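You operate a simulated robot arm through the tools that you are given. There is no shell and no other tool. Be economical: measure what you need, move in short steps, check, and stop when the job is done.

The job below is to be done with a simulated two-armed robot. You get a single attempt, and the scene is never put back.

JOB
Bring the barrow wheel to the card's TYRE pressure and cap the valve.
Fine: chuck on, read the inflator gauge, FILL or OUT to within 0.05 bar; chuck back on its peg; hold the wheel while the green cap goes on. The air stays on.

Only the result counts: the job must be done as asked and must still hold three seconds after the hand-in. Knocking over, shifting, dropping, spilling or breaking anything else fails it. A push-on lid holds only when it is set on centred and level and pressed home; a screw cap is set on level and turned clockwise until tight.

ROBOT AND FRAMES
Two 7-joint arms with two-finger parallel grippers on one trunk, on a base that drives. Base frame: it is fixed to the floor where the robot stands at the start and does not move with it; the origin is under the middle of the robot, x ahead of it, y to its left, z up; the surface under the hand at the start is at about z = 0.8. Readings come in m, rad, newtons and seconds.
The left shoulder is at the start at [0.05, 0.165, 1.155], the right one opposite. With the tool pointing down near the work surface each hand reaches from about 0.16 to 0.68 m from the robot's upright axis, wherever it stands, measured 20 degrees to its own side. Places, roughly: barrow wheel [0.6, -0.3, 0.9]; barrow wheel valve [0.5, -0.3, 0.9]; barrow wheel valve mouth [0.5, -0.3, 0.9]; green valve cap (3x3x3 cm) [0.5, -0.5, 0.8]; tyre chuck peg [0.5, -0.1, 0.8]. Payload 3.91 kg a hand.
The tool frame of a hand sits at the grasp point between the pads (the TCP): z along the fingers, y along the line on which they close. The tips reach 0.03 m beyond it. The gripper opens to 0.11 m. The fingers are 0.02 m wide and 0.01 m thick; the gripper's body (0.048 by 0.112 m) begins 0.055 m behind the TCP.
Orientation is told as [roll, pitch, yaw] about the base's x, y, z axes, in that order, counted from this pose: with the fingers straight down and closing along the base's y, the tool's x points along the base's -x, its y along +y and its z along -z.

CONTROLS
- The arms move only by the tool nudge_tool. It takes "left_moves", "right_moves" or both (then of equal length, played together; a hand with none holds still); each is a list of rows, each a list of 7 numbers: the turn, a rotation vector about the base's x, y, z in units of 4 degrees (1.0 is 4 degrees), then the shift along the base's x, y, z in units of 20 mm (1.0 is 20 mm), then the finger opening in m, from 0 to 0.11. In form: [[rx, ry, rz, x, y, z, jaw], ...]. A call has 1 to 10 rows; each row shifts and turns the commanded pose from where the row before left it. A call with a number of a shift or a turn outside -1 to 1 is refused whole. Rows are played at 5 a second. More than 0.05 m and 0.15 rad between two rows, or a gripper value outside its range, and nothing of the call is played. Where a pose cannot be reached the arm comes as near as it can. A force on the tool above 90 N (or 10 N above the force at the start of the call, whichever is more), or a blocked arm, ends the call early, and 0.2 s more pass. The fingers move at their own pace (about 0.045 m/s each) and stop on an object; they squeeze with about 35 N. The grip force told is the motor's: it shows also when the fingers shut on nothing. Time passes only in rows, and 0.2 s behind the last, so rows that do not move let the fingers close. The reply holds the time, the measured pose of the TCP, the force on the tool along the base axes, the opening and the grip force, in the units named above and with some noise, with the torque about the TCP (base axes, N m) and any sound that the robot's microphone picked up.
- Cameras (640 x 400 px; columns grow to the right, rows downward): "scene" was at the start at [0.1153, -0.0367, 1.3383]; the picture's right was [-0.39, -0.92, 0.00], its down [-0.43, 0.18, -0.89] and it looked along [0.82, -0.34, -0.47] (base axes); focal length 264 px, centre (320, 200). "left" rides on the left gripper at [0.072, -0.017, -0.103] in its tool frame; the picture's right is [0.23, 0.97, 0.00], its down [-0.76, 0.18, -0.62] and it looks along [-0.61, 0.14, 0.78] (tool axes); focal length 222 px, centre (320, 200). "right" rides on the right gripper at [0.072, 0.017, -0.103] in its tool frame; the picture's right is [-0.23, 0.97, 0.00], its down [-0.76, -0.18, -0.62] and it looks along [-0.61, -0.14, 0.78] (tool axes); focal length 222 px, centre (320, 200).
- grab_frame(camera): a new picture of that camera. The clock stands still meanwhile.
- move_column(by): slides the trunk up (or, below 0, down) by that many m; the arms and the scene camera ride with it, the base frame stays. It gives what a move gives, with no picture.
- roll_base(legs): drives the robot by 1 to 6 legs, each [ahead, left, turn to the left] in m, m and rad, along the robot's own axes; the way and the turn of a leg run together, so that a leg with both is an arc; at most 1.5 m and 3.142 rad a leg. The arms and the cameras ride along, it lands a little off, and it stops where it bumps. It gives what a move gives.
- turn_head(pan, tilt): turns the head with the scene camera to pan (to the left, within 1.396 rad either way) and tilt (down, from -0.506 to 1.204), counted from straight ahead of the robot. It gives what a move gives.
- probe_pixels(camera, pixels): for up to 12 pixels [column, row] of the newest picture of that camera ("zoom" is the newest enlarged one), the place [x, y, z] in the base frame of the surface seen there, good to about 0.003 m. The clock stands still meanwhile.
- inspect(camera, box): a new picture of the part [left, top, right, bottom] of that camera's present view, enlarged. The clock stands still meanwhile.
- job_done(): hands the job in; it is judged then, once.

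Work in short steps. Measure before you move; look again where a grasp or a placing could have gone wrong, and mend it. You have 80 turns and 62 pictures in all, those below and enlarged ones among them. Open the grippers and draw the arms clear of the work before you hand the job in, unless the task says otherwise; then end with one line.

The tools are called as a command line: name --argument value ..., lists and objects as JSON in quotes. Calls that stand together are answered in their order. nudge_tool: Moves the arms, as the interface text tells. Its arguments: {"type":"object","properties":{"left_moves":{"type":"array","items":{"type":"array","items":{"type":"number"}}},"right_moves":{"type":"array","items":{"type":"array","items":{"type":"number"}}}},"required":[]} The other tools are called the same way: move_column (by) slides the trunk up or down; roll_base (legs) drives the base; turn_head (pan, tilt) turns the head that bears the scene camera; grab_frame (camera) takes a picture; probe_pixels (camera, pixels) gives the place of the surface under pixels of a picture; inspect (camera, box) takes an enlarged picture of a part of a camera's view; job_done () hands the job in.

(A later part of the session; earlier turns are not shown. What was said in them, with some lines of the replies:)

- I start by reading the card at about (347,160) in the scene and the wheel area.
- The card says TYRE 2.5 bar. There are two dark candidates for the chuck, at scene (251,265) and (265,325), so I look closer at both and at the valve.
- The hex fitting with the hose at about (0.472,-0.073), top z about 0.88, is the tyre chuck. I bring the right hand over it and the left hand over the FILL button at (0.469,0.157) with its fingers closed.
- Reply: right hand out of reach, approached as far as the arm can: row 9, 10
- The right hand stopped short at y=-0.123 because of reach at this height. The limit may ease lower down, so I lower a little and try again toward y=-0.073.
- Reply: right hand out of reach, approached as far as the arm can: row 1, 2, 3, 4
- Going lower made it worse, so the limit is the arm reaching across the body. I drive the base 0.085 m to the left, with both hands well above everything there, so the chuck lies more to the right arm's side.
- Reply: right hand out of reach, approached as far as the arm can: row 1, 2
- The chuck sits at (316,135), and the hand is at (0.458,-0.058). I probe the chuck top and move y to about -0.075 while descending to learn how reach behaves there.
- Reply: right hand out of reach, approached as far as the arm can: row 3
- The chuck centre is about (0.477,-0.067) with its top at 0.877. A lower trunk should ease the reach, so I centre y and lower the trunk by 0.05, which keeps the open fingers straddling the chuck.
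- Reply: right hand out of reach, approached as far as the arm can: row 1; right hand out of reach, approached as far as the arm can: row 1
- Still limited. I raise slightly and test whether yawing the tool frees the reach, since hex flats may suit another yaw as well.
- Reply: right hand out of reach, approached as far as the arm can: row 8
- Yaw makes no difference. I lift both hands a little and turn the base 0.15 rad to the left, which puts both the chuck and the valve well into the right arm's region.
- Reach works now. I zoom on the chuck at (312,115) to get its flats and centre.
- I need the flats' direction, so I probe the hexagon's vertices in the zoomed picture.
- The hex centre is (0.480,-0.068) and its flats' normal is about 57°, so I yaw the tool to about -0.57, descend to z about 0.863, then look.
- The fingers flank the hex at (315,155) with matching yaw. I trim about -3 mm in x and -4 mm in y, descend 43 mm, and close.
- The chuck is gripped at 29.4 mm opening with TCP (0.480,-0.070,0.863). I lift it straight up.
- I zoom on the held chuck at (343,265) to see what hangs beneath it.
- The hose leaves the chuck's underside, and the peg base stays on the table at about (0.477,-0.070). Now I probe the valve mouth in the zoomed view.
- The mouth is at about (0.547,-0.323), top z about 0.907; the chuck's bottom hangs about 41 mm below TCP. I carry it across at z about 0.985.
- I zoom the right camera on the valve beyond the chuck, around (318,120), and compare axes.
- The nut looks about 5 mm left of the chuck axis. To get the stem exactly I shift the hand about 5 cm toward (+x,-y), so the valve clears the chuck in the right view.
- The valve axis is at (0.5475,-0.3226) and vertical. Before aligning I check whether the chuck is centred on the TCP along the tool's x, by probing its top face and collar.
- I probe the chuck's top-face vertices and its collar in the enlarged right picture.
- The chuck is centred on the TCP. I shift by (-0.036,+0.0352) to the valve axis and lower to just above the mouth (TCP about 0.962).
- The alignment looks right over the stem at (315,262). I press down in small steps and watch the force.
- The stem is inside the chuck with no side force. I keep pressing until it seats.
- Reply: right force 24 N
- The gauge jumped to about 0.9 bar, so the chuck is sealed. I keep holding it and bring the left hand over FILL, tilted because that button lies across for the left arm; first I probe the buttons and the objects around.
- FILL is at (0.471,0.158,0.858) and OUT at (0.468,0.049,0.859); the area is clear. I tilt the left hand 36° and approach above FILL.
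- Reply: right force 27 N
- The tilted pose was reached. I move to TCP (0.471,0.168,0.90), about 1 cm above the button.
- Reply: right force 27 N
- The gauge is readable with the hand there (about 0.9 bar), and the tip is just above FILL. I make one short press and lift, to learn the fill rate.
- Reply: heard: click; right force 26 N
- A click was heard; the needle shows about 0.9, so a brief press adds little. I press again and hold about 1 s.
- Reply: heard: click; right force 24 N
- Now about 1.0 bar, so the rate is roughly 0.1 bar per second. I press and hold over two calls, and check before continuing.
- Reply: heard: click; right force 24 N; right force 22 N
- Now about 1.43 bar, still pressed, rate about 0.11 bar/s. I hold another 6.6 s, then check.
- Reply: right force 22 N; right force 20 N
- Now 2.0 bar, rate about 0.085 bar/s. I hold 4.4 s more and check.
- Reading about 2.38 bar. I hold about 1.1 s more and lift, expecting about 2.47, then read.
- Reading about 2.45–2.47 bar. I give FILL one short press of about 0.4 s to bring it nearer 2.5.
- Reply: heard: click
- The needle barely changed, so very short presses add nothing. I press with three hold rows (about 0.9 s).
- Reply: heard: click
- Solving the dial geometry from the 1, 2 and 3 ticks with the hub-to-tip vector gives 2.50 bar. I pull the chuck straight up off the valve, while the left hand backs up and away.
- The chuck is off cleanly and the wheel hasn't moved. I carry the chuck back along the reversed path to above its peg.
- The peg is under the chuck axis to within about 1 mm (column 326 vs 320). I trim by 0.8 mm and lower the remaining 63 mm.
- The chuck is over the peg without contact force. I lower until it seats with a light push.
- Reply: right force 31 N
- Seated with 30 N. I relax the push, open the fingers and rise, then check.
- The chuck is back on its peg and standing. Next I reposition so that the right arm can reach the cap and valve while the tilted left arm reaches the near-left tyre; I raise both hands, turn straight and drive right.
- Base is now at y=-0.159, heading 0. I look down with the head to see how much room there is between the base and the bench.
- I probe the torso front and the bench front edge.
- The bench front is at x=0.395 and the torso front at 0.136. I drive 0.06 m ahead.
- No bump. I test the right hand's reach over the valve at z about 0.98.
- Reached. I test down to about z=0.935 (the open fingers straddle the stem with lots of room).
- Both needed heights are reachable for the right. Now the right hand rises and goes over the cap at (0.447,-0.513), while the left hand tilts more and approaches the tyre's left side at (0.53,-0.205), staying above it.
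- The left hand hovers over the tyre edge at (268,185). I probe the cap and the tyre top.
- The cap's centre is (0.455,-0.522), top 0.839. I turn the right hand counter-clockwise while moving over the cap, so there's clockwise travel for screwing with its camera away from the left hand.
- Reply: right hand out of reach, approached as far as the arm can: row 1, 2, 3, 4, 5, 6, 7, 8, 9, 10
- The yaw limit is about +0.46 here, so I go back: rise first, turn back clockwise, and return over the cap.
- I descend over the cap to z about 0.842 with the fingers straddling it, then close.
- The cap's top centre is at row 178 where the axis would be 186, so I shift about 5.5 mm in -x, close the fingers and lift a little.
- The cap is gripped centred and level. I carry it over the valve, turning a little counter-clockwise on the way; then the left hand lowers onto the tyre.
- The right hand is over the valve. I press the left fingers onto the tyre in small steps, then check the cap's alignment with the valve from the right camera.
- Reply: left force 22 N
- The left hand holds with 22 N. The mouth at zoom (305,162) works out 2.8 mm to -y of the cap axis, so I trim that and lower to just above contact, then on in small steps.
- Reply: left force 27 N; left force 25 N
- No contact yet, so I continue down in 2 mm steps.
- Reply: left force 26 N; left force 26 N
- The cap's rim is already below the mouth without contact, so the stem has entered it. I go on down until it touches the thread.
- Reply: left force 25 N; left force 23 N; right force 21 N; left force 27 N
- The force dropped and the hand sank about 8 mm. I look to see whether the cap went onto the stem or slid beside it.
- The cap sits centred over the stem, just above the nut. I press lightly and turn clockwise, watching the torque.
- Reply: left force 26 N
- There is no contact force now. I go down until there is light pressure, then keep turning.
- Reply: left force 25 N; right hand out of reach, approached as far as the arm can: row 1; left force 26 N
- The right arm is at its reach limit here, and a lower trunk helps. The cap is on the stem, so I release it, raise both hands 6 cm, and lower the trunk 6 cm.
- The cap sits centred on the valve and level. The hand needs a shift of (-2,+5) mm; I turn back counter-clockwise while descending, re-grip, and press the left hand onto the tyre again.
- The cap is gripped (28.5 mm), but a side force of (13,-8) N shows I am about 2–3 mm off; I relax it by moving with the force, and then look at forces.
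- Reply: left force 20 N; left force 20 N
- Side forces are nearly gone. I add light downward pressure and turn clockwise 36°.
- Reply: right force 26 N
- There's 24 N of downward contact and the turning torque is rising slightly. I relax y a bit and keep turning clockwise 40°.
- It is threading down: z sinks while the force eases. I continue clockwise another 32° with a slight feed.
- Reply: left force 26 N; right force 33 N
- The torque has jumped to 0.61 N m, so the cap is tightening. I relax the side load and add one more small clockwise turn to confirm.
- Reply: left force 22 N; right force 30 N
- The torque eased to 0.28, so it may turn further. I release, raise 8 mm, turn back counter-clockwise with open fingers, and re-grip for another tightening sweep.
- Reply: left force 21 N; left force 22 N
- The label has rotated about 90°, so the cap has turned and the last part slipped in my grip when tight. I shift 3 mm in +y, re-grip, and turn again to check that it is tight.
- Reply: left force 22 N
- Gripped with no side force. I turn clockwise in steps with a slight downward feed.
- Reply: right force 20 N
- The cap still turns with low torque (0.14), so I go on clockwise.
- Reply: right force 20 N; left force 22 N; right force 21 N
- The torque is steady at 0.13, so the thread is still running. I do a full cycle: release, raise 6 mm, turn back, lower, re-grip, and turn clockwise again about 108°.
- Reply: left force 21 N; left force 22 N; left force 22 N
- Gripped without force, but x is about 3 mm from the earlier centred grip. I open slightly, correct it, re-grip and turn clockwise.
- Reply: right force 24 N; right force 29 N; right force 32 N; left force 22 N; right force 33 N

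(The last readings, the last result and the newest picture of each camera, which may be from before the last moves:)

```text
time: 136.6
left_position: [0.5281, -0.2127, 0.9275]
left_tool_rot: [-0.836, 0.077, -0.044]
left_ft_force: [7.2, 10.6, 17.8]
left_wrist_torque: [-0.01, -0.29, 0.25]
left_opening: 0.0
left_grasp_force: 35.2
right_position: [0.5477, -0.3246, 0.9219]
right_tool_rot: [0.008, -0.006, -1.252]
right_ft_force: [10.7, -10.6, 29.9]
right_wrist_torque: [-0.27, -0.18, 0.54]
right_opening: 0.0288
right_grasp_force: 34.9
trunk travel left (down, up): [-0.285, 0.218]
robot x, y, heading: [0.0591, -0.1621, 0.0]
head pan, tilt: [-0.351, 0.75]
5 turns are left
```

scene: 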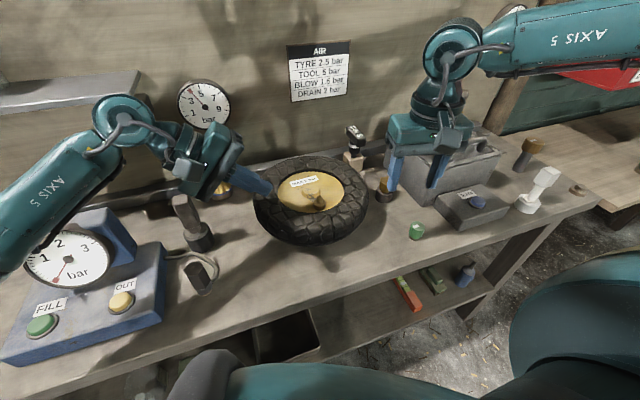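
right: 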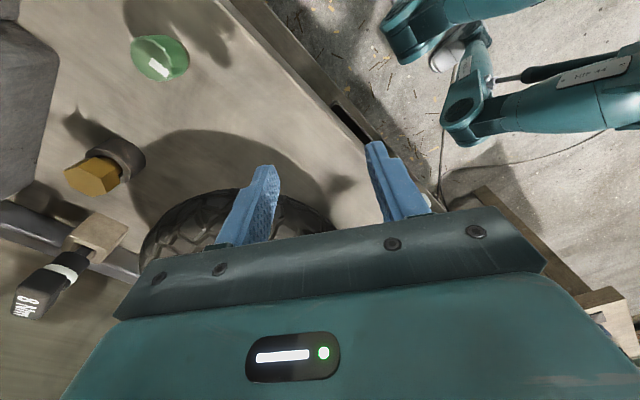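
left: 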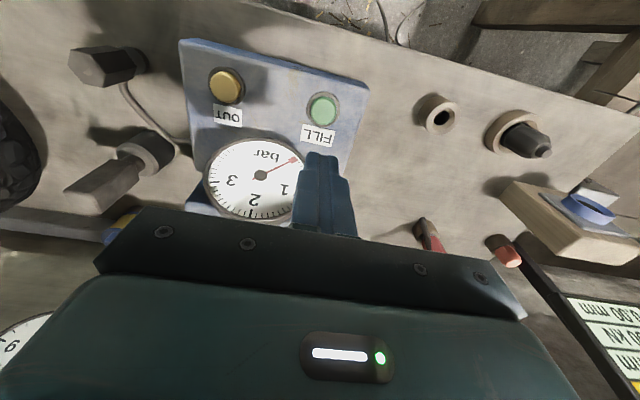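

The torque rose to 0.59 and plateaus around 0.55 while the hand keeps turning, so the cap is tight. With 5 turns left I release, lift both hands clear, and use the last picture to check.

nudge_tool --right_moves '[[0, 0, 0, 0, 0, 0, 0.05], [0, 0, 0, 0, 0, 0, 0.05], [0, 0, 0, 0, 0, 0.5, 0.05], [0, 0, 0, 0, 0, 1, 0.05], [0, 0, 0, 0, 0, 1, 0.05], [0, 0, 0, 0, 0, 1, 0.05], [0, 0, 0, 0, 0, 1, 0.05], [0, 0, 0, -0.5, -1, 1, 0.05], [0, 0, 0, -0.5, -1, 0.5, 0.05], [0, 0, 0, -0.5, -1, 0, 0.05]]'

nudge_tool --left_moves '[[0, 0, 0, 0, 0, 0.5, 0], [0, 0, 0, 0, 0, 1, 0], [0, 0, 0, 0, 0, 1, 0], [0, 0, 0, 0, 0.5, 1, 0], [0, 0, 0, 0, 1, 1, 0], [0, 0, 0, 0, 1, 1, 0], [0, 0, 0, 0, 1, 1, 0.02], [0, 0, 0, 0, 1, 0, 0.04]]'

inspect --camera "scene" --box '[140, 130, 460, 330]'

```text
time: 138.8
left_position: [0.5281, -0.2136, 0.9273]
left_tool_rot: [-0.836, 0.077, -0.04]
left_ft_force: [-0.5, 1.1, 23.5]
left_wrist_torque: [-0.33, -0.14, -0.02]
left_opening: 0.0002
left_grasp_force: 34.8
right_position: [0.5147, -0.385, 1.0411]
right_tool_rot: [0.003, -0.003, -1.25]
right_ft_force: [0.3, -0.4, 0.3]
right_wrist_torque: [0.0, -0.02, -0.01]
right_opening: 0.0498
right_grasp_force: 0.1
trunk travel left (down, up): [-0.285, 0.218]
robot x, y, heading: [0.0584, -0.1615, 0.001]
head pan, tilt: [-0.351, 0.75]
```

```text
time: 140.6
left_position: [0.5287, -0.1221, 1.0538]
left_tool_rot: [-0.834, 0.08, -0.044]
left_ft_force: [0.8, 0.2, 0.1]
left_wrist_torque: [-0.03, -0.01, -0.03]
left_opening: 0.0401
left_grasp_force: 0.1
right_position: [0.5173, -0.3843, 1.0403]
right_tool_rot: [-0.001, -0.002, -1.25]
right_ft_force: [-0.1, -0.1, 0.2]
right_wrist_torque: [-0.03, 0.0, 0.0]
right_opening: 0.05
right_grasp_force: 0.0
trunk travel left (down, up): [-0.285, 0.218]
robot x, y, heading: [0.0577, -0.1606, 0.003]
head pan, tilt: [-0.351, 0.75]
```

```text
2.00 times, centred on (300, 230) of scene
4 turns are left
```

zoom: 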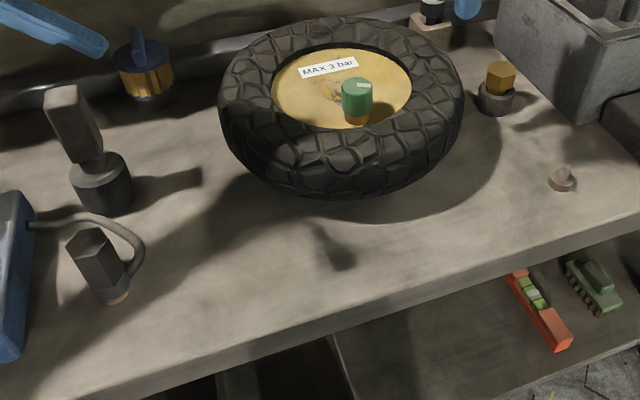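

The cap sits level on the valve at (357,100), the chuck stands on its peg at (95,265), the wheel is in place, and both hands are open and clear. I hand in.

job_done

```text
The job is handed in.
```

I filled the barrow wheel to the card's 2.5 bar (read from the gauge dial). The chuck is back on its peg, the green cap is screwed on until it stopped turning, and the air is still on.
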